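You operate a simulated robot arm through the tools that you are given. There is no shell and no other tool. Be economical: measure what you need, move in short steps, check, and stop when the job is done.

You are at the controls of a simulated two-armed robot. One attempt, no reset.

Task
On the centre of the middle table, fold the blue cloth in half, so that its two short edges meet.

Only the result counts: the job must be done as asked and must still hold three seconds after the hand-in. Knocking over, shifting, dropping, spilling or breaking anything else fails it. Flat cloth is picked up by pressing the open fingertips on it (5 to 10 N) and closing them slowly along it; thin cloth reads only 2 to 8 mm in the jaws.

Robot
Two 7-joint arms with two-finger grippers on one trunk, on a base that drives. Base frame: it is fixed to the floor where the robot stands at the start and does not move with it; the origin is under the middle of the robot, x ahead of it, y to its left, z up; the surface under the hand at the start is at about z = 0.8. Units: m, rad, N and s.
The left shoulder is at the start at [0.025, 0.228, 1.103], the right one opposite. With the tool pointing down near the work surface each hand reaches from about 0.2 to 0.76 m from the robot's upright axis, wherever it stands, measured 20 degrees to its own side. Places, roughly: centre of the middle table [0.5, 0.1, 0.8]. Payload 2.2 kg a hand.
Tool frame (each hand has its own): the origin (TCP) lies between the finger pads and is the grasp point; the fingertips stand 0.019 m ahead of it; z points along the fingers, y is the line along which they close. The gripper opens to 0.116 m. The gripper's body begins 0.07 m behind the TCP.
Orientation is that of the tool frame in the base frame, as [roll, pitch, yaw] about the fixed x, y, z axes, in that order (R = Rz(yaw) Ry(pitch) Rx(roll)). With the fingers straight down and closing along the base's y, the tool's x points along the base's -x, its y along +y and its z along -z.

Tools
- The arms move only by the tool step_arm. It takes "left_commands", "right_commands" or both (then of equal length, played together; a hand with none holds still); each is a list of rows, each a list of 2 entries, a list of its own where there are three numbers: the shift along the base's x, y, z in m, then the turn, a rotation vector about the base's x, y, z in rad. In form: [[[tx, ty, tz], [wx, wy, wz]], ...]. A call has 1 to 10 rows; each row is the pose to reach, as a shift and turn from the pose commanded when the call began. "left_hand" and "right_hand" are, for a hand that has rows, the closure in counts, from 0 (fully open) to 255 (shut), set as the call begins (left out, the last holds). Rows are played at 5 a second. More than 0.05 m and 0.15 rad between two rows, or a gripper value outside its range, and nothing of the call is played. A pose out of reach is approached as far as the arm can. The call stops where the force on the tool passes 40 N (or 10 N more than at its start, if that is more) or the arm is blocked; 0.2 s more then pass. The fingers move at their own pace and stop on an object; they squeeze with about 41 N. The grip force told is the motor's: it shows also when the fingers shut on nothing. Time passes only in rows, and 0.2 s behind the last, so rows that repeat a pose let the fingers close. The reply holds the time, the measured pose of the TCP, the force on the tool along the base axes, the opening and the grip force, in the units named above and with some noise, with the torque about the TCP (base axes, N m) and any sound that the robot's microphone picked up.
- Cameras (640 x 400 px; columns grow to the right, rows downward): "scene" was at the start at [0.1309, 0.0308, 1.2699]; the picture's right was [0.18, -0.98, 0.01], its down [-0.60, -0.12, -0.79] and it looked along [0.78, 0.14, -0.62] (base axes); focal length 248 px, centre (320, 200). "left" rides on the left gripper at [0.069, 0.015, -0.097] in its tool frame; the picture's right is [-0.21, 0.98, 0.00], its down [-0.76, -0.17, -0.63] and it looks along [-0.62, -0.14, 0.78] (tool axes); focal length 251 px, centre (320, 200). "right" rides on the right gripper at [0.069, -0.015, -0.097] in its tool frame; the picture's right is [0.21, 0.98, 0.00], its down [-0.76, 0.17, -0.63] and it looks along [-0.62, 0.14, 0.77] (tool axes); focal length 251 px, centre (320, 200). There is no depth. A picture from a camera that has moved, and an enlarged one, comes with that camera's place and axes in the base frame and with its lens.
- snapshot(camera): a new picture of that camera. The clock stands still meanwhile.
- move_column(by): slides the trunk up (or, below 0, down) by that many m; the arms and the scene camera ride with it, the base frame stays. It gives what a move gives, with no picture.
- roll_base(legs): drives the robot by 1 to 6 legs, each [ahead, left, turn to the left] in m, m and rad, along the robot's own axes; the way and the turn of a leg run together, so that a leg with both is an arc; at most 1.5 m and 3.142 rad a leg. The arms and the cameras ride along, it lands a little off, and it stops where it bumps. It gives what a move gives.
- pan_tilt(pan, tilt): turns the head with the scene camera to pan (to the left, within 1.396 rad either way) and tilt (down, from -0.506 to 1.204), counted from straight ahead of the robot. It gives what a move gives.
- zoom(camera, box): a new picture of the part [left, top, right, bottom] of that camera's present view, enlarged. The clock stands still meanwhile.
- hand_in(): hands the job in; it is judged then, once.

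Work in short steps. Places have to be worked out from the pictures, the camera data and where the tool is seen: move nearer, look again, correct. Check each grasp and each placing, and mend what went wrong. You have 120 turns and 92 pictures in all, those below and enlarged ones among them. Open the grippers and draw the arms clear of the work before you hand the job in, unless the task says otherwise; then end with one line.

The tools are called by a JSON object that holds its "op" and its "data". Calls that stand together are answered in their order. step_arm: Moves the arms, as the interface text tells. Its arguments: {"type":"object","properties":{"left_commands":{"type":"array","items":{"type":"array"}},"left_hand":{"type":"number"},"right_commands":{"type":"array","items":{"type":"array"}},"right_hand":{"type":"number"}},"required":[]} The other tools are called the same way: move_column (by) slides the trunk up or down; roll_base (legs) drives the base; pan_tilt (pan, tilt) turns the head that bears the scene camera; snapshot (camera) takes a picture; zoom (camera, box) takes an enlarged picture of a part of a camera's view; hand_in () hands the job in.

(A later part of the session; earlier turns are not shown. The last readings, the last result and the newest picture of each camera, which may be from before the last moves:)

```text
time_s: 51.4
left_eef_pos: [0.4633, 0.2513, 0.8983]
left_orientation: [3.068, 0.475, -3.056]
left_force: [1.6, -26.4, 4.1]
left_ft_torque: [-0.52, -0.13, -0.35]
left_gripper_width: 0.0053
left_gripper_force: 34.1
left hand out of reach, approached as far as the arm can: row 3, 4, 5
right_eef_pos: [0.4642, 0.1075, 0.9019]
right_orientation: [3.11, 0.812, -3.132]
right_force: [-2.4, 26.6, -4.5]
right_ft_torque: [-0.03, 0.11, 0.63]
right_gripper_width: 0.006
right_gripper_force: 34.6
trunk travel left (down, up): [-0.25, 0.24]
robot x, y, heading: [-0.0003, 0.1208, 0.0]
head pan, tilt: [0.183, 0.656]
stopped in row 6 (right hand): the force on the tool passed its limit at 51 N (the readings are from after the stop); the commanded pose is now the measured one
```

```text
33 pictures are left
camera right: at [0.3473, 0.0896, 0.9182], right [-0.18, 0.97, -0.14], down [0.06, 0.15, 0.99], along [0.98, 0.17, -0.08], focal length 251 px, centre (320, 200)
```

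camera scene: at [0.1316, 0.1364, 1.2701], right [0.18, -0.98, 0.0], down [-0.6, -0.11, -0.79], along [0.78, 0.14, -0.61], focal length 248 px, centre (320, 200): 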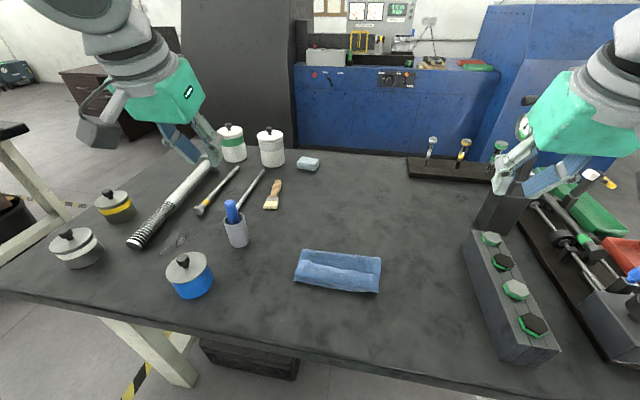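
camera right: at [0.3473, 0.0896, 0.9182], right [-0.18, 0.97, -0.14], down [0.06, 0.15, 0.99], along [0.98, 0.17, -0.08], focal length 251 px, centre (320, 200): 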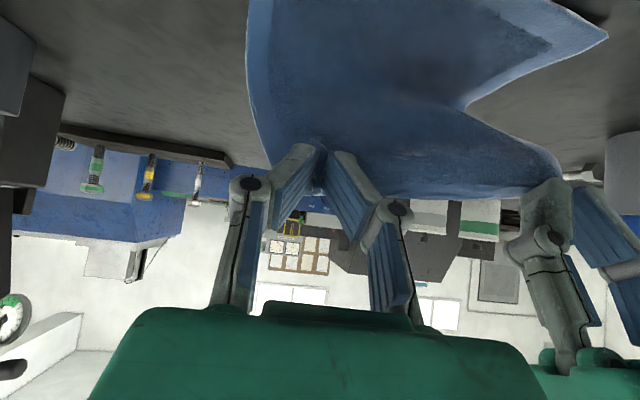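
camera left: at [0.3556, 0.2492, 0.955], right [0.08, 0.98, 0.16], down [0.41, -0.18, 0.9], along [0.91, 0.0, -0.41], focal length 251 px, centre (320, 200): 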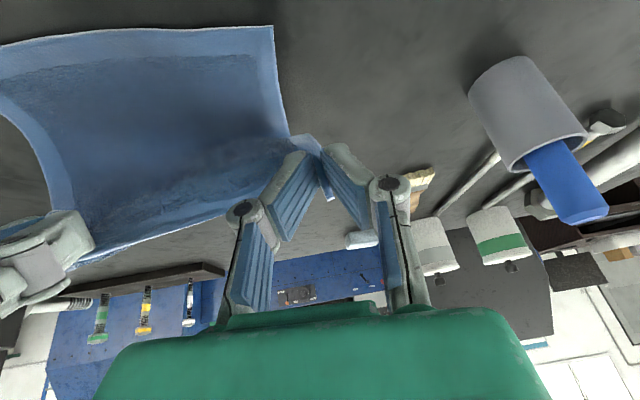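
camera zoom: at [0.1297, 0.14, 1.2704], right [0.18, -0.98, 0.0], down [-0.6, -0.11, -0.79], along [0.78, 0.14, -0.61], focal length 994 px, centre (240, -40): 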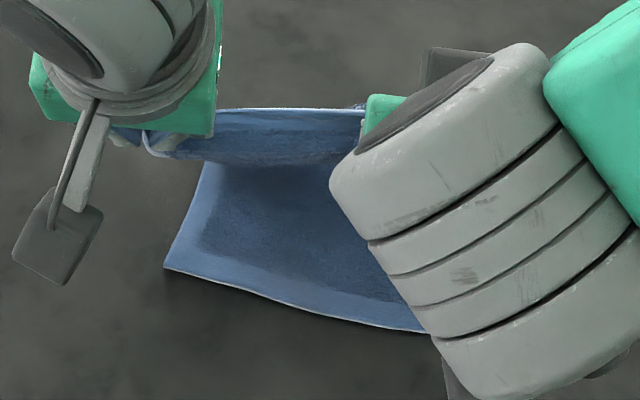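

The left arm hits a reach limit in that posture (z≈0.9, tilt≈0.5) and got pushed sideways, tensioning the cloth. I'll bring both hands back in line, lower by 3 cm, keeping the tilt.

{"op": "step_arm", "data": {"left_commands": [[[-0.003, -0.006, -0.01], [0, 0, 0]], [[-0.006, -0.012, -0.02], [0, 0, 0]], [[-0.008, -0.018, -0.03], [0, -0.03, 0]], [[-0.01, -0.024, -0.035], [0, -0.06, 0]], [[-0.01, -0.024, -0.035], [0, -0.1, 0]], [[-0.01, -0.024, -0.035], [0, -0.1, 0]]], "right_commands": [[[-0.003, -0.003, -0.01], [0, 0, 0]], [[-0.006, -0.006, -0.02], [0, 0, 0]], [[-0.008, -0.009, -0.03], [0, 0, 0]], [[-0.01, -0.012, -0.038], [0, 0, 0]], [[-0.01, -0.012, -0.038], [0, 0, 0]], [[-0.01, -0.012, -0.038], [0, 0, 0]]]}}

```text
time_s: 52.8
left_eef_pos: [0.4532, 0.2301, 0.8649]
left_orientation: [3.084, 0.574, -3.036]
left_force: [1.1, -17.7, 1.2]
left_ft_torque: [-0.3, -0.04, -0.24]
left_gripper_width: 0.0052
left_gripper_force: 33.7
right_eef_pos: [0.4567, 0.0915, 0.8641]
right_orientation: [3.117, 0.811, -3.138]
right_force: [-0.5, 16.8, -2.0]
right_ft_torque: [-0.01, 0.05, 0.39]
right_gripper_width: 0.0053
right_gripper_force: 33.7
trunk travel left (down, up): [-0.25, 0.24]
robot x, y, heading: [-0.0022, 0.1232, 0.0]
head pan, tilt: [0.183, 0.656]
```

Tension remains ~17 N and the left hand is slightly twisted. Straightening it and bringing hands 1 cm closer.

{"op": "step_arm", "data": {"left_commands": [[[0, -0.002, 0], [-0.024, 0, -0.068]], [[0, -0.005, 0], [-0.048, 0, -0.136]], [[0, -0.006, 0], [-0.048, 0, -0.136]], [[0, -0.006, 0], [-0.048, 0, -0.136]]], "right_commands": [[[0, 0.002, 0], [0, 0, 0]], [[0, 0.004, 0], [0, 0, 0]], [[0, 0.005, 0], [0, 0, 0]], [[0, 0.005, 0], [0, 0, 0]]]}}

{"op": "step_arm", "data": {"left_commands": [[[0, 0, 0], [0, -0.1, 0]], [[0, 0, 0], [0, -0.2, 0]], [[0, 0, 0], [0, -0.3, 0]], [[0, 0, 0.002], [0, -0.4, 0]], [[0, 0, 0.004], [0, -0.5, 0]], [[0, 0, 0.006], [0, -0.6, 0]], [[0, 0, 0.008], [0, -0.7, 0]], [[0, 0, 0.008], [0, -0.74, 0]], [[0, 0, 0.008], [0, -0.74, 0]]], "right_commands": [[[0, 0, 0], [0, -0.06, 0]], [[0, 0, 0], [0, -0.12, 0]], [[0, 0, 0], [0, -0.18, 0]], [[0, 0, 0.002], [0, -0.24, 0]], [[0, 0, 0.004], [0, -0.3, 0]], [[0, 0, 0.006], [0, -0.36, 0]], [[0, 0, 0.008], [0, -0.42, 0]], [[0, 0, 0.008], [0, -0.49, 0]], [[0, 0, 0.008], [0, -0.49, 0]]]}}

{"op": "zoom", "data": {"camera": "scene", "box": [260, 210, 420, 310]}}

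{"op": "snapshot", "data": {"camera": "left"}}

{"op": "snapshot", "data": {"camera": "right"}}

```text
time_s: 53.8
left_eef_pos: [0.4503, 0.2232, 0.8602]
left_orientation: [3.118, 0.569, 3.12]
left_force: [-0.3, -1.6, 1.4]
left_ft_torque: [-0.02, 0.0, 0.04]
left_gripper_width: 0.0045
left_gripper_force: 33.3
right_eef_pos: [0.4569, 0.0957, 0.863]
right_orientation: [3.119, 0.812, -3.138]
right_force: [-0.2, 1.5, -0.3]
right_ft_torque: [-0.05, 0.01, -0.01]
right_gripper_width: 0.0049
right_gripper_force: 32.8
trunk travel left (down, up): [-0.25, 0.24]
robot x, y, heading: [-0.0018, 0.1237, 0.002]
head pan, tilt: [0.183, 0.656]
```

```text
time_s: 55.8
left_eef_pos: [0.4516, 0.2243, 0.8684]
left_orientation: [3.068, 1.311, 3.079]
left_force: [-0.1, -0.1, 0.4]
left_ft_torque: [0.04, 0.04, 0.07]
left_gripper_width: 0.0042
left_gripper_force: 32.9
right_eef_pos: [0.4568, 0.0979, 0.8715]
right_orientation: [3.126, 1.304, -3.131]
right_force: [0.1, 0.4, -0.4]
right_ft_torque: [-0.03, 0.02, 0.0]
right_gripper_width: 0.0045
right_gripper_force: 33.5
trunk travel left (down, up): [-0.25, 0.24]
robot x, y, heading: [0.0034, 0.1225, -0.002]
head pan, tilt: [0.183, 0.656]
```

```text
4.00 times, centred on (340, 260) of scene
camera zoom: at [0.1306, 0.1395, 1.2703], right [0.18, -0.98, 0.0], down [-0.6, -0.11, -0.79], along [0.78, 0.14, -0.61], focal length 994 px, centre (240, -40)
```

zoom: 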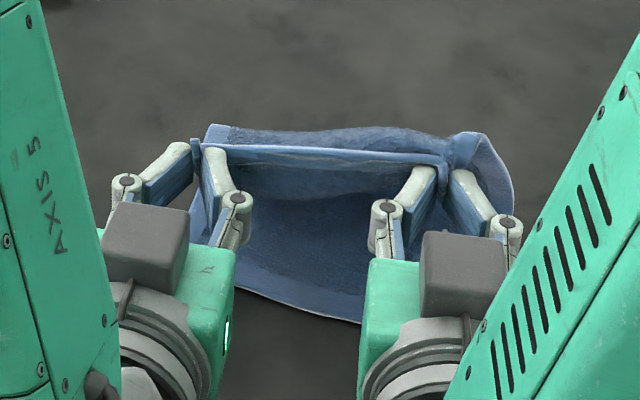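

```text
31 pictures are left
camera left: at [0.339, 0.2394, 0.828], right [0.05, 0.97, 0.23], down [-0.42, -0.19, 0.89], along [0.91, -0.14, 0.4], focal length 251 px, centre (320, 200)
```

left: 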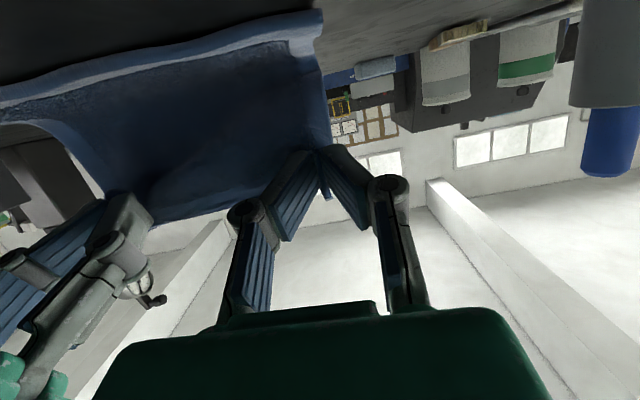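

```text
30 pictures are left
camera right: at [0.3453, 0.081, 0.8302], right [-0.08, 0.98, -0.2], down [-0.41, 0.15, 0.9], along [0.91, 0.16, 0.39], focal length 251 px, centre (320, 200)
```

right: 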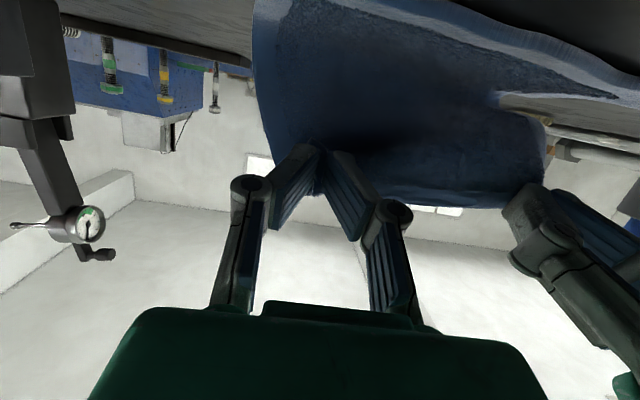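

Now the edge itself is at the jaws, pointing up/toward the robot, with the top layer rising from the crease behind. Moving 1 cm more to −x and releasing.

{"op": "step_arm", "data": {"left_commands": [[[-0.004, 0, 0], [0, 0, 0]], [[-0.008, 0, 0], [0, 0, 0]], [[-0.012, 0, 0], [0, 0, 0]], [[-0.012, 0, 0], [0, 0, 0]]], "right_commands": [[[-0.004, 0, 0], [0, 0, 0]], [[-0.008, 0, 0], [0, 0, 0]], [[-0.012, 0, 0], [0, 0, 0]], [[-0.012, 0, 0], [0, 0, 0]]]}}

{"op": "step_arm", "data": {"left_commands": [[[0, 0, 0], [0, 0, 0]], [[0, 0, 0], [0, 0, 0]], [[0, 0, 0], [0, 0, 0]], [[0, 0, 0], [0, 0, 0]]], "right_commands": [[[0, 0, 0], [0, 0, 0]], [[0, 0, 0], [0, 0, 0]], [[0, 0, 0], [0, 0, 0]], [[0, 0, 0], [0, 0, 0]]], "left_hand": 200, "right_hand": 200}}

{"op": "zoom", "data": {"camera": "scene", "box": [260, 210, 420, 310]}}

```text
time_s: 56.8
left_eef_pos: [0.4409, 0.2224, 0.8686]
left_orientation: [3.069, 1.308, 3.08]
left_force: [0.4, 0.2, -0.4]
left_ft_torque: [-0.01, 0.0, 0.04]
left_gripper_width: 0.0041
left_gripper_force: 33.0
right_eef_pos: [0.4446, 0.0972, 0.8705]
right_orientation: [3.125, 1.301, -3.131]
right_force: [0.2, 1.4, -0.4]
right_ft_torque: [0.0, 0.0, -0.02]
right_gripper_width: 0.0049
right_gripper_force: 33.1
trunk travel left (down, up): [-0.25, 0.24]
robot x, y, heading: [0.0044, 0.1244, -0.002]
head pan, tilt: [0.183, 0.656]
```

```text
time_s: 57.8
left_eef_pos: [0.4406, 0.2233, 0.869]
left_orientation: [3.066, 1.309, 3.076]
left_force: [-0.5, -0.5, 0.1]
left_ft_torque: [0.03, 0.03, -0.01]
left_gripper_width: 0.0252
left_gripper_force: 0.0
right_eef_pos: [0.445, 0.0957, 0.8712]
right_orientation: [3.126, 1.302, -3.128]
right_force: [0.1, 0.2, -1.0]
right_ft_torque: [0.03, 0.01, 0.0]
right_gripper_width: 0.0248
right_gripper_force: 0.1
trunk travel left (down, up): [-0.25, 0.24]
robot x, y, heading: [-0.0016, 0.1185, 0.001]
head pan, tilt: [0.183, 0.656]
```

```text
4.00 times, centred on (340, 260) of scene
camera zoom: at [0.1306, 0.1396, 1.2703], right [0.18, -0.98, 0.0], down [-0.6, -0.11, -0.79], along [0.78, 0.14, -0.61], focal length 994 px, centre (240, -40)
```

zoom: 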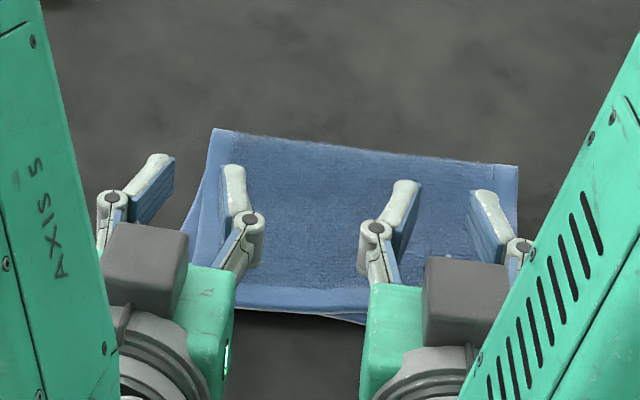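

It dropped flat with the edge toward the robot this time. Lifting the hands away to inspect.

{"op": "step_arm", "data": {"left_commands": [[[-0.005, 0, 0.02], [0, 0, 0]], [[-0.01, 0, 0.05], [0, 0.1, 0]], [[-0.01, 0.02, 0.09], [0, 0.24, 0]], [[-0.01, 0.04, 0.13], [0, 0.38, 0]], [[-0.01, 0.07, 0.17], [0, 0.52, 0]], [[-0.01, 0.1, 0.2], [0, 0.66, 0]], [[-0.01, 0.13, 0.23], [0, 0.8, 0]], [[-0.01, 0.15, 0.23], [0, 0.94, 0]]], "right_commands": [[[-0.005, 0, 0.02], [0, 0, 0]], [[-0.01, 0, 0.05], [0, 0.1, 0]], [[-0.01, -0.02, 0.09], [0, 0.24, 0]], [[-0.01, -0.04, 0.13], [0, 0.38, 0]], [[-0.01, -0.07, 0.17], [0, 0.52, 0]], [[-0.01, -0.1, 0.2], [0, 0.66, 0]], [[-0.01, -0.13, 0.23], [0, 0.8, 0]], [[-0.01, -0.15, 0.23], [0, 0.94, 0]]]}}

{"op": "zoom", "data": {"camera": "scene", "box": [260, 210, 420, 310]}}

{"op": "snapshot", "data": {"camera": "scene"}}

```text
time_s: 59.6
left_eef_pos: [0.4314, 0.3704, 1.0968]
left_orientation: [3.123, 0.367, 3.124]
left_force: [-0.4, -1.3, -0.1]
left_ft_torque: [-0.02, 0.04, -0.02]
left_gripper_width: 0.025
left_gripper_force: 0.0
right_eef_pos: [0.4346, -0.0581, 1.1006]
right_orientation: [3.113, 0.358, -3.14]
right_force: [-0.3, -0.6, -0.2]
right_ft_torque: [0.02, 0.02, 0.01]
right_gripper_width: 0.0253
right_gripper_force: 0.1
trunk travel left (down, up): [-0.25, 0.24]
robot x, y, heading: [0.0011, 0.1189, -0.003]
head pan, tilt: [0.183, 0.656]
```

```text
4.00 times, centred on (340, 260) of scene
camera zoom: at [0.1317, 0.1359, 1.2701], right [0.18, -0.98, 0.0], down [-0.6, -0.11, -0.79], along [0.78, 0.15, -0.61], focal length 994 px, centre (240, -40)
```

zoom: 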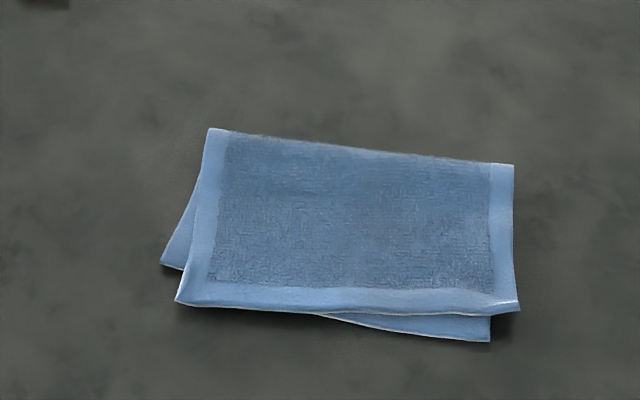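

```text
27 pictures are left
camera scene: at [0.1317, 0.1359, 1.2701], right [0.18, -0.98, 0.0], down [-0.6, -0.11, -0.79], along [0.78, 0.15, -0.61], focal length 248 px, centre (320, 200)
```

scene: 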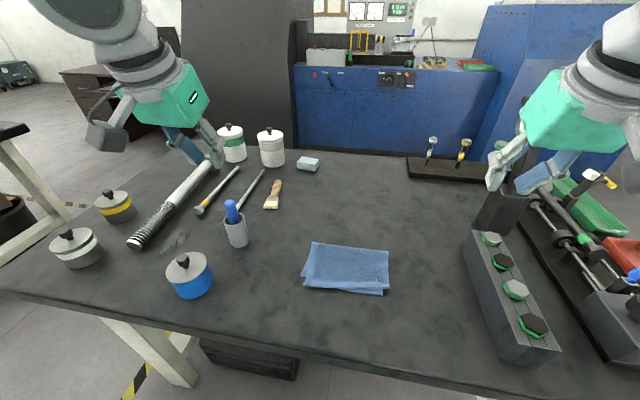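

The fold is flat now but skewed: the top edge's left corner overshoots ~2.2 cm toward the robot, the right one falls short ~2.1 cm, and both are ~1.5 cm too far right. I'll regrip just the top corners and shift them into register. Hands above the corners first.

{"op": "step_arm", "data": {"left_commands": [[[0, -0.016, -0.02], [0, 0.04, 0]], [[0, -0.032, -0.04], [0, 0.08, 0]], [[0, -0.048, -0.06], [0, 0.12, 0]], [[0, -0.064, -0.08], [0, 0.16, 0]], [[0, -0.08, -0.1], [0, 0.2, 0]], [[0.001, -0.096, -0.12], [0, 0.24, 0]], [[0.002, -0.112, -0.14], [0, 0.28, 0]], [[0.003, -0.128, -0.16], [0, 0.32, 0]], [[0.004, -0.145, -0.18], [0, 0.36, 0]], [[0.006, -0.16, -0.2], [0, 0.367, 0]]], "right_commands": [[[0.003, 0.0125, -0.02], [0, 0.04, 0]], [[0.006, 0.025, -0.04], [0, 0.08, 0]], [[0.009, 0.0375, -0.06], [0, 0.12, 0]], [[0.012, 0.05, -0.08], [0, 0.16, 0]], [[0.015, 0.0625, -0.1], [0, 0.2, 0]], [[0.018, 0.075, -0.12], [0, 0.24, 0]], [[0.021, 0.0875, -0.14], [0, 0.28, 0]], [[0.024, 0.1, -0.16], [0, 0.32, 0]], [[0.027, 0.1125, -0.18], [0, 0.358, 0]], [[0.03, 0.125, -0.2], [0, 0.358, 0]]]}}

{"op": "step_arm", "data": {"left_commands": [[[0, 0, -0.02], [0, 0, 0]], [[0, 0, -0.04], [0, 0, 0]], [[0, 0, -0.04], [0, 0, 0]], [[0, 0, -0.04], [0, 0, 0]]], "right_commands": [[[0, 0, -0.02], [0, 0, 0]], [[0, 0, -0.04], [0, 0, 0]], [[0, 0, -0.04], [0, 0, 0]], [[0, 0, -0.04], [0, 0, 0]]]}}

{"op": "snapshot", "data": {"camera": "left"}}

{"op": "snapshot", "data": {"camera": "right"}}

```text
time_s: 61.8
left_eef_pos: [0.4351, 0.213, 0.8951]
left_orientation: [3.128, 0.002, 3.124]
left_force: [0.5, -0.9, 0.5]
left_ft_torque: [-0.01, 0.07, 0.01]
left_gripper_width: 0.0253
left_gripper_force: 0.3
right_eef_pos: [0.466, 0.0696, 0.8992]
right_orientation: [3.114, 0.003, -3.139]
right_force: [0.4, 1.1, -0.8]
right_ft_torque: [0.0, 0.01, -0.02]
right_gripper_width: 0.025
right_gripper_force: 0.0
trunk travel left (down, up): [-0.25, 0.24]
robot x, y, heading: [0.0045, 0.1228, -0.0]
head pan, tilt: [0.183, 0.656]
```

```text
time_s: 62.8
left_eef_pos: [0.4359, 0.2116, 0.8587]
left_orientation: [3.128, 0.003, 3.124]
left_force: [0.5, 1.1, 0.1]
left_ft_torque: [-0.01, -0.03, -0.03]
left_gripper_width: 0.025
left_gripper_force: 0.0
right_eef_pos: [0.4647, 0.0717, 0.8606]
right_orientation: [3.113, 0.004, -3.141]
right_force: [0.1, 0.5, -0.3]
right_ft_torque: [-0.05, -0.02, 0.01]
right_gripper_width: 0.0249
right_gripper_force: 0.1
trunk travel left (down, up): [-0.25, 0.24]
robot x, y, heading: [-0.0008, 0.1251, -0.001]
head pan, tilt: [0.183, 0.656]
```

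```text
26 pictures are left
camera left: at [0.3651, 0.2258, 0.9565], right [0.23, 0.97, 0.01], down [0.75, -0.19, 0.63], along [0.62, -0.14, -0.77], focal length 251 px, centre (320, 200)
```

left: 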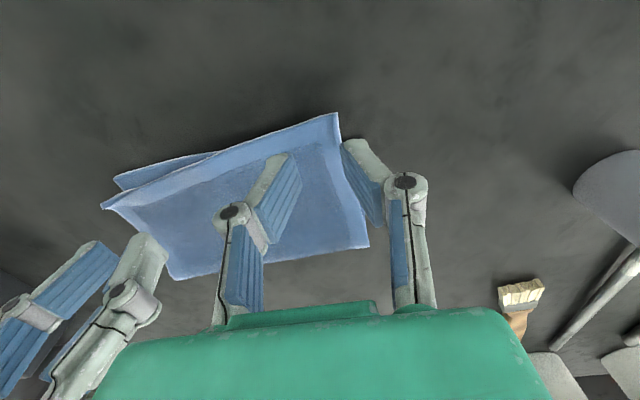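

```text
25 pictures are left
camera right: at [0.3956, 0.0544, 0.9576], right [-0.22, 0.98, 0.03], down [0.75, 0.15, 0.64], along [0.62, 0.16, -0.77], focal length 251 px, centre (320, 200)
```

right: 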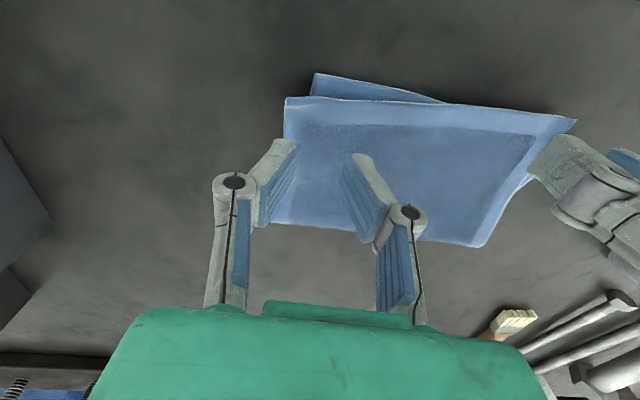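

Corners measured: top-left (0.425,0.227), top-right (0.449,0.049); needed shifts ≈(+22,+16) mm left and (−18,+15) mm right. Adjusting positions slightly and lowering.

{"op": "step_arm", "data": {"left_commands": [[[0, -0.004, -0.006], [0, 0, 0]], [[0, -0.008, -0.014], [0, 0, 0]], [[0, -0.008, -0.022], [0, 0, 0]], [[0, -0.008, -0.028], [0, 0, 0]], [[0, -0.008, -0.032], [0, 0, 0]], [[0, -0.008, -0.035], [0, 0, 0]], [[0, -0.008, -0.035], [0, 0, 0]]], "right_commands": [[[-0.002, 0, -0.006], [0, 0, 0]], [[-0.004, 0, -0.014], [0, 0, 0]], [[-0.004, 0, -0.022], [0, 0, 0]], [[-0.004, 0, -0.029], [0, 0, 0]], [[-0.004, 0, -0.033], [0, 0, 0]], [[-0.004, 0, -0.037], [0, 0, 0]], [[-0.004, 0, -0.037], [0, 0, 0]]]}}

{"op": "snapshot", "data": {"camera": "left"}}

{"op": "snapshot", "data": {"camera": "right"}}

```text
time_s: 64.4
left_eef_pos: [0.4361, 0.2035, 0.8251]
left_orientation: [3.13, 0.005, 3.124]
left_force: [-0.2, -0.3, 7.9]
left_ft_torque: [-0.04, -0.08, 0.0]
left_gripper_width: 0.0258
left_gripper_force: 0.1
right_eef_pos: [0.4609, 0.0708, 0.8253]
right_orientation: [3.113, 0.006, -3.136]
right_force: [-0.3, 1.8, 5.8]
right_ft_torque: [0.05, 0.02, 0.02]
right_gripper_width: 0.0247
right_gripper_force: 0.1
trunk travel left (down, up): [-0.25, 0.24]
robot x, y, heading: [0.0024, 0.1259, -0.0]
head pan, tilt: [0.183, 0.656]
```

```text
24 pictures are left
camera left: at [0.3651, 0.2186, 0.9219], right [0.23, 0.97, 0.01], down [0.75, -0.19, 0.63], along [0.62, -0.14, -0.77], focal length 251 px, centre (320, 200)
```

left: 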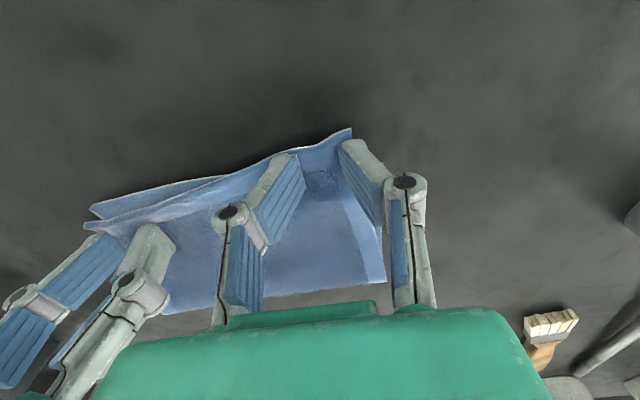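

```text
23 pictures are left
camera right: at [0.3916, 0.0539, 0.9207], right [-0.22, 0.98, 0.03], down [0.75, 0.15, 0.64], along [0.62, 0.16, -0.77], focal length 251 px, centre (320, 200)
```

right: 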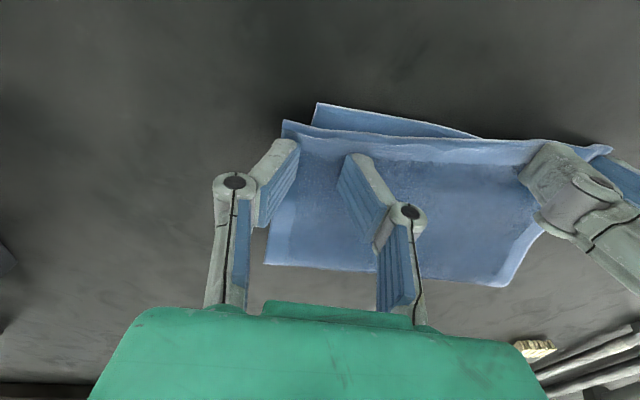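

Good contact, both on the top layer's corners. Closing in stages.

{"op": "step_arm", "data": {"left_commands": [[[0, 0, 0], [0, 0, 0]], [[0, 0, 0], [0, 0, 0]]], "right_commands": [[[0, 0, 0], [0, 0, 0]], [[0, 0, 0], [0, 0, 0]]], "left_hand": 214, "right_hand": 214}}

{"op": "step_arm", "data": {"left_commands": [[[0, 0, 0], [0, 0, 0]], [[0, 0, 0], [0, 0, 0]]], "right_commands": [[[0, 0, 0], [0, 0, 0]], [[0, 0, 0], [0, 0, 0]]], "left_hand": 228, "right_hand": 228}}

{"op": "step_arm", "data": {"left_commands": [[[0, 0, 0], [0, 0, 0]], [[0, 0, 0], [0, 0, 0]]], "right_commands": [[[0, 0, 0], [0, 0, 0]], [[0, 0, 0], [0, 0, 0]]], "left_hand": 241, "right_hand": 241}}

{"op": "step_arm", "data": {"left_commands": [[[0, 0, 0], [0, 0, 0]], [[0, 0, 0], [0, 0, 0]], [[0, 0, 0], [0, 0, 0]]], "right_commands": [[[0, 0, 0], [0, 0, 0]], [[0, 0, 0], [0, 0, 0]], [[0, 0, 0], [0, 0, 0]]], "left_hand": 255, "right_hand": 255}}

{"op": "step_arm", "data": {"left_commands": [[[0, 0, 0.006], [0, 0, 0]], [[0, 0, 0.012], [0, 0, 0]], [[0, 0, 0.018], [0, 0, 0]], [[0, 0, 0.024], [0, 0, 0]], [[0, 0, 0.024], [0, 0, 0]]], "right_commands": [[[0, 0, 0.006], [0, 0, 0]], [[0, 0, 0.012], [0, 0, 0]], [[0, 0, 0.018], [0, 0, 0]], [[0, 0, 0.024], [0, 0, 0]], [[0, 0, 0.024], [0, 0, 0]]]}}

{"op": "snapshot", "data": {"camera": "left"}}

{"op": "snapshot", "data": {"camera": "right"}}

```text
time_s: 65.0
left_eef_pos: [0.4354, 0.2032, 0.8232]
left_orientation: [3.129, 0.005, 3.126]
left_force: [0.0, 0.2, 7.4]
left_ft_torque: [0.03, -0.07, -0.03]
left_gripper_width: 0.0192
left_gripper_force: 0.2
right_eef_pos: [0.4615, 0.0692, 0.8247]
right_orientation: [3.114, 0.005, -3.139]
right_force: [0.6, -0.1, 6.7]
right_ft_torque: [0.03, 0.01, 0.03]
right_gripper_width: 0.0182
right_gripper_force: 0.1
trunk travel left (down, up): [-0.25, 0.24]
robot x, y, heading: [-0.0017, 0.12, 0.002]
head pan, tilt: [0.183, 0.656]
```

```text
time_s: 65.6
left_eef_pos: [0.4341, 0.2039, 0.8242]
left_orientation: [3.127, 0.003, 3.125]
left_force: [0.1, -0.2, 8.2]
left_ft_torque: [-0.05, -0.1, 0.0]
left_gripper_width: 0.0131
left_gripper_force: 0.2
right_eef_pos: [0.4622, 0.0698, 0.8244]
right_orientation: [3.115, 0.006, -3.138]
right_force: [-0.3, -0.1, 5.0]
right_ft_torque: [0.01, 0.04, -0.01]
right_gripper_width: 0.012
right_gripper_force: 0.0
trunk travel left (down, up): [-0.25, 0.24]
robot x, y, heading: [0.0022, 0.1258, -0.002]
head pan, tilt: [0.183, 0.656]
```

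```text
time_s: 66.2
left_eef_pos: [0.435, 0.2034, 0.8236]
left_orientation: [3.127, 0.003, 3.123]
left_force: [0.2, -1.2, 8.7]
left_ft_torque: [-0.08, -0.03, -0.06]
left_gripper_width: 0.0089
left_gripper_force: 1.3
right_eef_pos: [0.4612, 0.0702, 0.8248]
right_orientation: [3.114, 0.004, -3.139]
right_force: [-0.2, 0.2, 4.7]
right_ft_torque: [0.09, 0.0, -0.01]
right_gripper_width: 0.008
right_gripper_force: 0.7
trunk travel left (down, up): [-0.25, 0.24]
robot x, y, heading: [-0.0002, 0.1198, -0.004]
head pan, tilt: [0.183, 0.656]
```

```text
time_s: 67.0
left_eef_pos: [0.4359, 0.2034, 0.8239]
left_orientation: [3.128, 0.006, 3.123]
left_force: [0.1, -4.7, 9.4]
left_ft_torque: [-0.12, -0.07, -0.04]
left_gripper_width: 0.005
left_gripper_force: 33.1
right_eef_pos: [0.4608, 0.07, 0.8249]
right_orientation: [3.112, 0.006, -3.136]
right_force: [-0.9, 4.5, 5.2]
right_ft_torque: [0.11, 0.01, 0.02]
right_gripper_width: 0.0043
right_gripper_force: 33.0
trunk travel left (down, up): [-0.25, 0.24]
robot x, y, heading: [-0.0004, 0.1208, 0.005]
head pan, tilt: [0.183, 0.656]
```

```text
time_s: 68.2
left_eef_pos: [0.4365, 0.205, 0.8479]
left_orientation: [3.13, 0.001, 3.127]
left_force: [0.7, -4.1, -0.6]
left_ft_torque: [-0.06, 0.0, -0.05]
left_gripper_width: 0.0048
left_gripper_force: 34.0
right_eef_pos: [0.4607, 0.0706, 0.8488]
right_orientation: [3.113, 0.003, -3.141]
right_force: [0.5, 4.0, 0.0]
right_ft_torque: [0.05, 0.01, 0.02]
right_gripper_width: 0.0039
right_gripper_force: 33.2
trunk travel left (down, up): [-0.25, 0.24]
robot x, y, heading: [-0.0028, 0.1223, -0.002]
head pan, tilt: [0.183, 0.656]
```

```text
22 pictures are left
camera left: at [0.366, 0.2197, 0.9455], right [0.23, 0.97, 0.01], down [0.75, -0.19, 0.63], along [0.62, -0.14, -0.77], focal length 251 px, centre (320, 200)
```

left: 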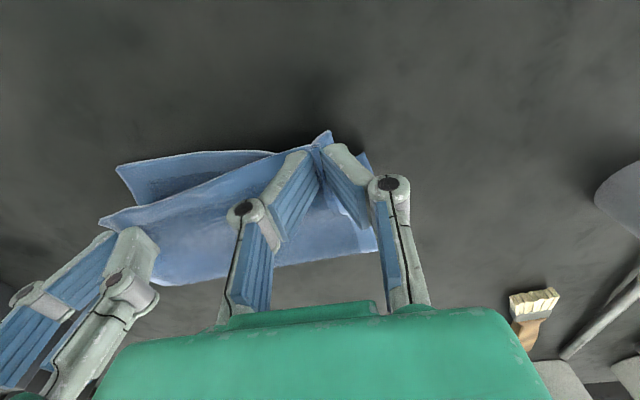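

```text
21 pictures are left
camera right: at [0.3915, 0.0544, 0.9446], right [-0.22, 0.98, 0.03], down [0.75, 0.15, 0.64], along [0.62, 0.16, -0.77], focal length 251 px, centre (320, 200)
```

right: 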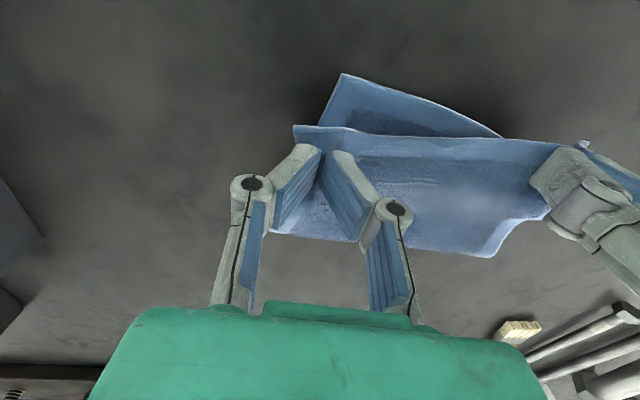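

Only the top layer is held. Shifting: left (+22,+17) mm, right (−20,+17) mm, in small steps.

{"op": "step_arm", "data": {"left_commands": [[[0.004, 0.003, 0.003], [0, 0, 0]], [[0.008, 0.006, 0.006], [0, 0, 0]], [[0.012, 0.009, 0.006], [0, 0, 0]], [[0.016, 0.012, 0.006], [0, 0, 0]], [[0.02, 0.015, 0.004], [0, 0, 0]], [[0.022, 0.017, 0.0], [0, 0, 0]], [[0.022, 0.017, -0.004], [0, 0, 0]], [[0.022, 0.017, -0.004], [0, 0, 0]]], "right_commands": [[[-0.004, 0.003, 0.003], [0, 0, 0]], [[-0.008, 0.006, 0.006], [0, 0, 0]], [[-0.012, 0.009, 0.006], [0, 0, 0]], [[-0.016, 0.012, 0.006], [0, 0, 0]], [[-0.018, 0.015, 0.004], [0, 0, 0]], [[-0.02, 0.017, 0.0], [0, 0, 0]], [[-0.02, 0.017, -0.004], [0, 0, 0]], [[-0.02, 0.017, -0.004], [0, 0, 0]]]}}

{"op": "snapshot", "data": {"camera": "left"}}

{"op": "snapshot", "data": {"camera": "right"}}

```text
time_s: 70.0
left_eef_pos: [0.4576, 0.221, 0.8434]
left_orientation: [3.129, 0.004, 3.126]
left_force: [-1.1, -5.5, -0.1]
left_ft_torque: [-0.06, 0.03, -0.11]
left_gripper_width: 0.0046
left_gripper_force: 33.6
right_eef_pos: [0.441, 0.0887, 0.8457]
right_orientation: [3.113, 0.004, -3.138]
right_force: [1.8, 6.7, 0.0]
right_ft_torque: [0.11, -0.04, 0.0]
right_gripper_width: 0.004
right_gripper_force: 33.3
trunk travel left (down, up): [-0.25, 0.24]
robot x, y, heading: [-0.0005, 0.123, 0.003]
head pan, tilt: [0.183, 0.656]
```

```text
20 pictures are left
camera left: at [0.3875, 0.2363, 0.9418], right [0.23, 0.97, 0.01], down [0.75, -0.19, 0.63], along [0.62, -0.14, -0.77], focal length 251 px, centre (320, 200)
```

left: 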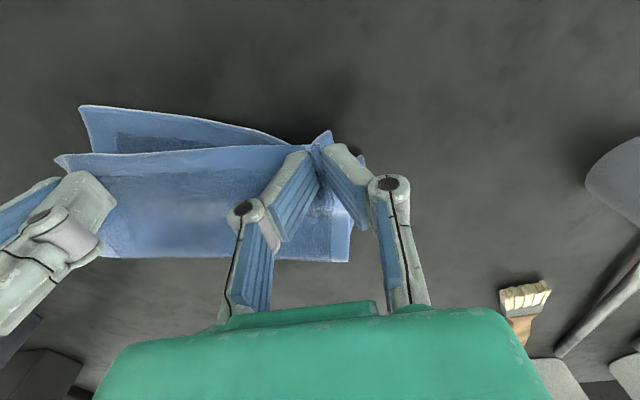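

```text
19 pictures are left
camera right: at [0.3714, 0.0715, 0.9395], right [-0.22, 0.98, 0.03], down [0.75, 0.15, 0.64], along [0.62, 0.16, -0.77], focal length 251 px, centre (320, 200)
```

right: 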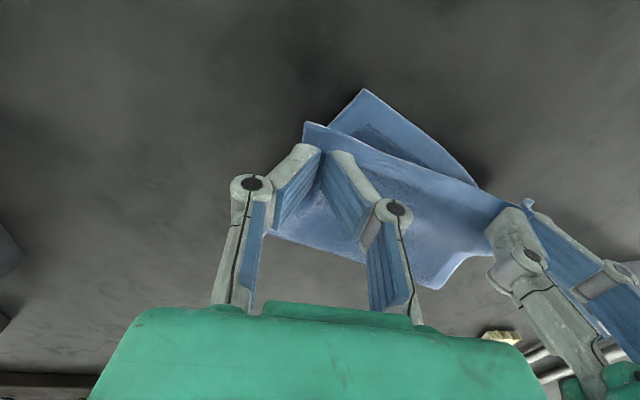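

The whole cloth rotated along with the top (table friction is low), so the mismatch persists. Since the edge now faces the right way in the vertical jaws, I'll raise the top into a loose curtain, then lay it down directly over the bottom corners. Raising and looking first.

{"op": "step_arm", "data": {"left_commands": [[[0.004, 0, 0.01], [0, 0, 0]], [[0.008, 0, 0.02], [0, 0, 0]], [[0.012, 0, 0.03], [0, 0, 0]], [[0.016, 0, 0.038], [0, 0, 0]], [[0.02, 0, 0.046], [0, 0, 0]], [[0.02, 0, 0.046], [0, 0, 0]]], "right_commands": [[[0.004, 0, 0.01], [0, 0, 0]], [[0.008, 0, 0.02], [0, 0, 0]], [[0.012, 0, 0.03], [0, 0, 0]], [[0.016, 0, 0.038], [0, 0, 0]], [[0.02, 0, 0.046], [0, 0, 0]], [[0.02, 0, 0.046], [0, 0, 0]]]}}

{"op": "zoom", "data": {"camera": "scene", "box": [260, 210, 420, 310]}}

{"op": "snapshot", "data": {"camera": "right"}}

```text
time_s: 71.4
left_eef_pos: [0.4764, 0.2217, 0.8876]
left_orientation: [3.13, 0.003, 3.124]
left_force: [-0.8, -6.2, -0.7]
left_ft_torque: [-0.16, 0.07, -0.15]
left_gripper_width: 0.0046
left_gripper_force: 33.2
right_eef_pos: [0.4612, 0.0881, 0.89]
right_orientation: [3.112, 0.004, -3.139]
right_force: [0.9, 7.0, 0.1]
right_ft_torque: [0.12, -0.03, 0.01]
right_gripper_width: 0.0042
right_gripper_force: 33.5
trunk travel left (down, up): [-0.25, 0.24]
robot x, y, heading: [0.0015, 0.1239, -0.004]
head pan, tilt: [0.183, 0.656]
```

```text
4.00 times, centred on (340, 260) of scene
camera zoom: at [0.1316, 0.1381, 1.2702], right [0.18, -0.98, 0.0], down [-0.6, -0.11, -0.79], along [0.78, 0.14, -0.61], focal length 994 px, centre (240, -40)
```

zoom: 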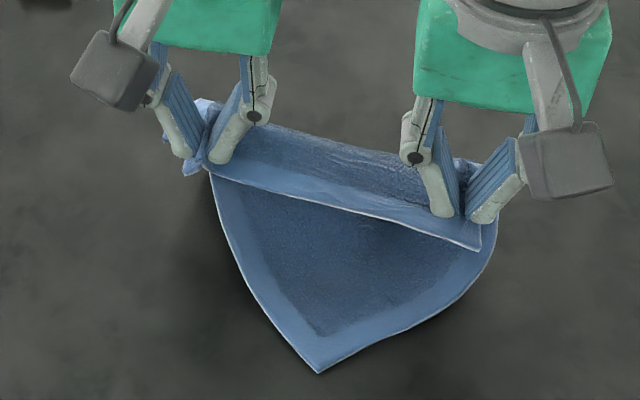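

```text
17 pictures are left
camera right: at [0.3914, 0.0703, 0.9859], right [-0.22, 0.98, 0.03], down [0.75, 0.15, 0.64], along [0.62, 0.16, -0.77], focal length 251 px, centre (320, 200)
```

right: 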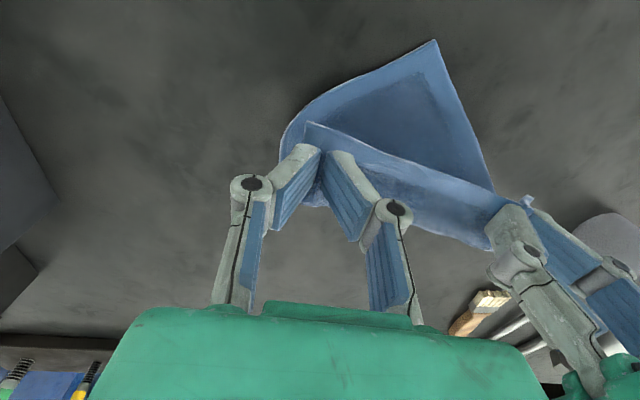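

The left jaw evidently caught the bottom layer too, twisting everything. I'll lower the left hand to the table and open it, keeping the right corner held.

{"op": "step_arm", "data": {"left_commands": [[[-0.004, 0, -0.012], [0, 0, 0]], [[-0.008, 0, -0.024], [0, 0, 0]], [[-0.012, 0, -0.036], [0, 0, 0]], [[-0.014, 0, -0.046], [0, 0, 0]], [[-0.014, 0, -0.054], [0, 0, 0]], [[-0.014, 0, -0.056], [0, 0, 0]]], "right_commands": [[[0, 0, -0.004], [0, 0, 0]], [[0, 0, -0.008], [0, 0, 0]], [[0, 0, -0.012], [0, 0, 0]], [[0, 0, -0.016], [0, 0, 0]], [[0, 0, -0.016], [0, 0, 0]], [[0, 0, -0.016], [0, 0, 0]]]}}

{"op": "step_arm", "data": {"left_commands": [[[0, 0, 0], [0, 0, 0]], [[0, 0, 0], [0, 0, 0]], [[0, 0, 0], [0, 0, 0]], [[0, 0, 0.02], [0, 0, 0]], [[0, 0.01, 0.05], [0, 0, 0]], [[0, 0.03, 0.09], [0, 0, 0]], [[0, 0.06, 0.12], [0, 0, 0]], [[0, 0.09, 0.12], [0, 0, 0]]], "left_hand": 190}}

{"op": "zoom", "data": {"camera": "scene", "box": [260, 210, 420, 310]}}

```text
time_s: 72.8
left_eef_pos: [0.4627, 0.2213, 0.833]
left_orientation: [3.13, 0.003, 3.124]
left_force: [-0.7, -10.4, 3.5]
left_ft_torque: [-0.24, 0.0, -0.2]
left_gripper_width: 0.0047
left_gripper_force: 33.9
right_eef_pos: [0.4612, 0.0891, 0.8761]
right_orientation: [3.114, 0.005, -3.138]
right_force: [0.8, 9.8, -3.1]
right_ft_torque: [0.19, 0.0, 0.0]
right_gripper_width: 0.0045
right_gripper_force: 33.1
trunk travel left (down, up): [-0.25, 0.24]
robot x, y, heading: [0.0015, 0.1264, 0.004]
head pan, tilt: [0.183, 0.656]
```

```text
time_s: 74.6
left_eef_pos: [0.4634, 0.315, 0.9541]
left_orientation: [3.131, 0.001, 3.124]
left_force: [0.2, 0.1, 0.0]
left_ft_torque: [0.01, 0.06, -0.02]
left_gripper_width: 0.0294
left_gripper_force: 0.0
right_eef_pos: [0.4614, 0.0897, 0.8755]
right_orientation: [3.118, 0.004, -3.14]
right_force: [0.6, -0.7, 0.1]
right_ft_torque: [-0.06, 0.0, -0.01]
right_gripper_width: 0.004
right_gripper_force: 32.9
trunk travel left (down, up): [-0.25, 0.24]
robot x, y, heading: [-0.0003, 0.1215, 0.004]
head pan, tilt: [0.183, 0.656]
```

```text
4.00 times, centred on (340, 260) of scene
camera zoom: at [0.1318, 0.1408, 1.2701], right [0.18, -0.98, 0.0], down [-0.6, -0.11, -0.79], along [0.78, 0.14, -0.61], focal length 994 px, centre (240, -40)
```

zoom: 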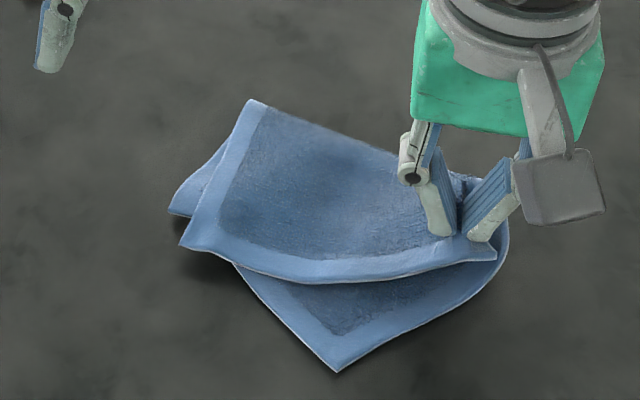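

Left is free; only the top right corner is held. Lowering the right hand toward the table while bringing it 3 cm toward −x, to flatten things and reassess.

{"op": "step_arm", "data": {"right_commands": [[[-0.006, 0.002, -0.006], [0, 0, 0]], [[-0.012, 0.004, -0.012], [0, 0, 0]], [[-0.018, 0.006, -0.02], [0, 0, 0]], [[-0.024, 0.008, -0.028], [0, 0, 0]], [[-0.03, 0.01, -0.036], [0, 0, 0]], [[-0.03, 0.01, -0.043], [0, 0, 0]], [[-0.03, 0.01, -0.043], [0, 0, 0]]]}}

{"op": "zoom", "data": {"camera": "scene", "box": [260, 210, 420, 310]}}

```text
time_s: 76.2
left_eef_pos: [0.4623, 0.3129, 0.954]
left_orientation: [3.13, 0.003, 3.125]
left_force: [-0.3, 0.2, 0.5]
left_ft_torque: [-0.02, -0.06, -0.02]
left_gripper_width: 0.0296
left_gripper_force: 0.0
right_eef_pos: [0.4294, 0.0985, 0.8311]
right_orientation: [3.116, 0.003, -3.14]
right_force: [0.4, -0.6, 0.3]
right_ft_torque: [-0.05, -0.01, 0.0]
right_gripper_width: 0.0042
right_gripper_force: 32.7
trunk travel left (down, up): [-0.25, 0.24]
robot x, y, heading: [-0.0014, 0.1207, 0.002]
head pan, tilt: [0.183, 0.656]
```

```text
4.00 times, centred on (340, 260) of scene
camera zoom: at [0.1311, 0.139, 1.2703], right [0.18, -0.98, 0.0], down [-0.6, -0.11, -0.79], along [0.78, 0.14, -0.61], focal length 994 px, centre (240, -40)
```

zoom: 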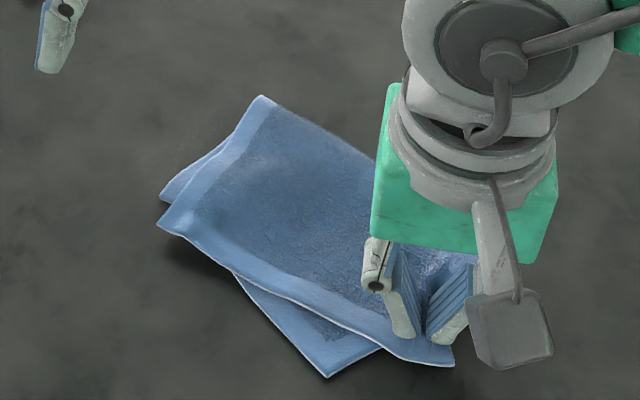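

The layers are now skewed ~25°, so the cleanest fix is to unfold and redo. Right hand lifts its corner and carries it back over to +x to unfold; the left hand stays up out of the way.

{"op": "step_arm", "data": {"right_commands": [[[0, 0, 0.03], [0, 0, 0]], [[0.01, -0.004, 0.06], [0, 0, 0]], [[0.035, -0.012, 0.085], [0, 0, 0]], [[0.06, -0.02, 0.1], [0, 0, 0]], [[0.085, -0.03, 0.105], [0, 0, 0]], [[0.11, -0.04, 0.1], [0, 0, 0]], [[0.135, -0.05, 0.085], [0, 0, 0]], [[0.155, -0.058, 0.06], [0, 0, 0]], [[0.17, -0.065, 0.035], [0, 0, 0]], [[0.18, -0.068, 0.01], [0, 0, 0]]]}}

{"op": "zoom", "data": {"camera": "scene", "box": [240, 190, 432, 310]}}

```text
time_s: 78.4
left_eef_pos: [0.4636, 0.3134, 0.9544]
left_orientation: [3.131, 0.001, 3.124]
left_force: [-0.5, -0.7, -0.6]
left_ft_torque: [0.0, 0.01, 0.02]
left_gripper_width: 0.0294
left_gripper_force: 0.1
right_eef_pos: [0.6135, 0.0294, 0.8388]
right_orientation: [3.113, 0.003, -3.139]
right_force: [0.3, -0.2, -0.1]
right_ft_torque: [-0.03, 0.01, 0.0]
right_gripper_width: 0.0042
right_gripper_force: 32.8
trunk travel left (down, up): [-0.25, 0.24]
robot x, y, heading: [0.0034, 0.1237, -0.0]
head pan, tilt: [0.183, 0.656]
```

```text
3.33 times, centred on (336, 250) of scene
camera zoom: at [0.1328, 0.1386, 1.2701], right [0.18, -0.98, 0.0], down [-0.6, -0.11, -0.79], along [0.78, 0.14, -0.61], focal length 828 px, centre (267, 33)
```

zoom: 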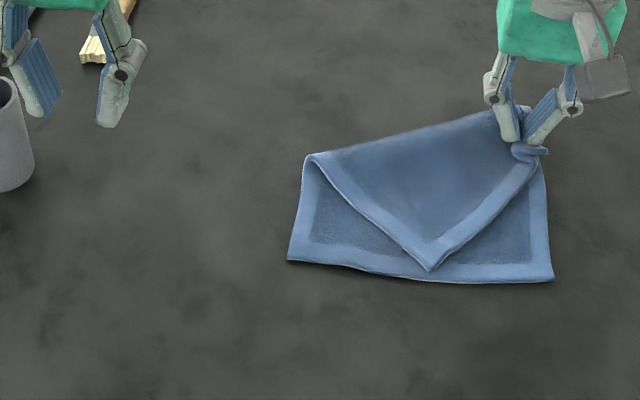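

Now the bottom layer lies straight (near corners ≈(0.484,0.187) and (0.500,0.010)). I can lay the held top corner straight onto the bottom-right corner: target TCP ≈(0.511,0.031).

{"op": "step_arm", "data": {"right_commands": [[[-0.005, 0, 0.02], [0, 0, 0]], [[-0.015, 0, 0.04], [0, 0, 0]], [[-0.03, 0, 0.055], [0, 0, 0]], [[-0.045, 0.001, 0.062], [0, 0, 0]], [[-0.06, 0.001, 0.06], [0, 0, 0]], [[-0.075, 0.002, 0.05], [0, 0, 0]], [[-0.088, 0.002, 0.034], [0, 0, 0]], [[-0.098, 0.002, 0.016], [0, 0, 0]], [[-0.1025, 0.002, 0], [0, 0, 0]], [[-0.1025, 0.002, -0.005], [0, 0, 0]]]}}

{"op": "zoom", "data": {"camera": "scene", "box": [240, 190, 432, 310]}}

```text
time_s: 80.6
left_eef_pos: [0.4635, 0.3145, 0.9554]
left_orientation: [3.129, 0.005, 3.123]
left_force: [-0.4, -0.5, -0.4]
left_ft_torque: [-0.02, 0.0, 0.0]
left_gripper_width: 0.0296
left_gripper_force: 0.0
right_eef_pos: [0.5082, 0.0312, 0.8357]
right_orientation: [3.116, 0.004, -3.137]
right_force: [0.5, 0.1, 0.0]
right_ft_torque: [0.0, -0.05, 0.0]
right_gripper_width: 0.0042
right_gripper_force: 32.7
trunk travel left (down, up): [-0.25, 0.24]
robot x, y, heading: [0.0016, 0.1229, -0.0]
head pan, tilt: [0.183, 0.656]
```

```text
3.33 times, centred on (336, 250) of scene
camera zoom: at [0.1315, 0.1385, 1.2702], right [0.18, -0.98, 0.0], down [-0.6, -0.11, -0.79], along [0.78, 0.14, -0.61], focal length 828 px, centre (267, 33)
```

zoom: 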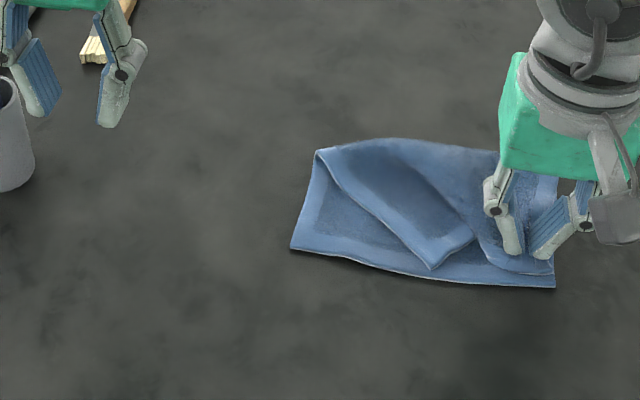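

The bottom stayed put and the top-right corner is within ~6 mm of the bottom-right one. Nudging (−4,−5) mm, lowering, releasing and lifting the right hand away.

{"op": "step_arm", "data": {"right_commands": [[[-0.002, -0.002, -0.002], [0, 0, 0]], [[-0.004, -0.005, -0.004], [0, 0, 0]], [[-0.004, -0.005, -0.006], [0, 0, 0]], [[-0.004, -0.005, -0.006], [0, 0, 0]]]}}

{"op": "step_arm", "data": {"right_commands": [[[0, 0, 0], [0, 0, 0]], [[0, 0, 0], [0, 0, 0]], [[0, 0, 0.004], [0, 0, 0]], [[0, 0, 0.02], [0, 0, 0]], [[0, -0.01, 0.05], [0, 0, 0]], [[0, -0.04, 0.08], [0, 0, 0]], [[0, -0.08, 0.1], [0, 0, 0]], [[0, -0.11, 0.1], [0, 0, 0]]], "right_hand": 205}}

{"op": "zoom", "data": {"camera": "scene", "box": [288, 220, 416, 300]}}

```text
time_s: 81.6
left_eef_pos: [0.4637, 0.3132, 0.9542]
left_orientation: [3.129, 0.004, 3.125]
left_force: [-0.1, -0.6, 0.5]
left_ft_torque: [-0.01, -0.01, -0.01]
left_gripper_width: 0.0294
left_gripper_force: 0.1
right_eef_pos: [0.5038, 0.0262, 0.8303]
right_orientation: [3.114, 0.004, -3.138]
right_force: [-0.4, 0.8, 0.4]
right_ft_torque: [-0.02, 0.0, 0.01]
right_gripper_width: 0.004
right_gripper_force: 32.6
trunk travel left (down, up): [-0.25, 0.24]
robot x, y, heading: [0.0033, 0.1233, -0.001]
head pan, tilt: [0.183, 0.656]
```

```text
time_s: 83.4
left_eef_pos: [0.4624, 0.3103, 0.9542]
left_orientation: [3.125, 0.005, 3.122]
left_force: [1.0, 0.0, -1.0]
left_ft_torque: [0.04, 0.02, 0.0]
left_gripper_width: 0.0298
left_gripper_force: 0.1
right_eef_pos: [0.4994, -0.0868, 0.9303]
right_orientation: [3.113, 0.005, -3.138]
right_force: [0.6, 0.4, 0.0]
right_ft_torque: [0.01, 0.02, 0.0]
right_gripper_width: 0.0228
right_gripper_force: 0.1
trunk travel left (down, up): [-0.25, 0.24]
robot x, y, heading: [0.0026, 0.121, -0.002]
head pan, tilt: [0.183, 0.656]
```

```text
5.00 times, centred on (352, 260) of scene
camera zoom: at [0.1309, 0.135, 1.2703], right [0.18, -0.98, 0.0], down [-0.6, -0.11, -0.79], along [0.78, 0.15, -0.61], focal length 1242 px, centre (160, -100)
```

zoom: 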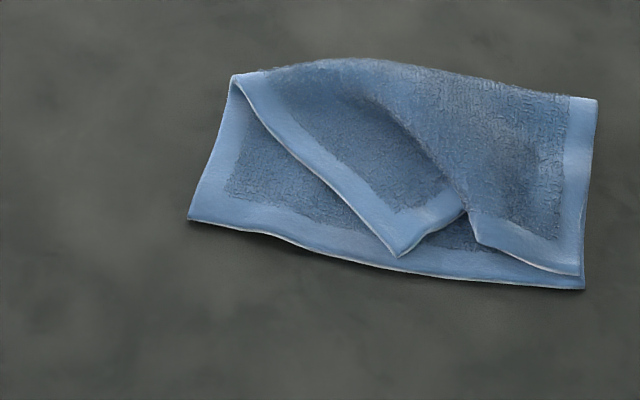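

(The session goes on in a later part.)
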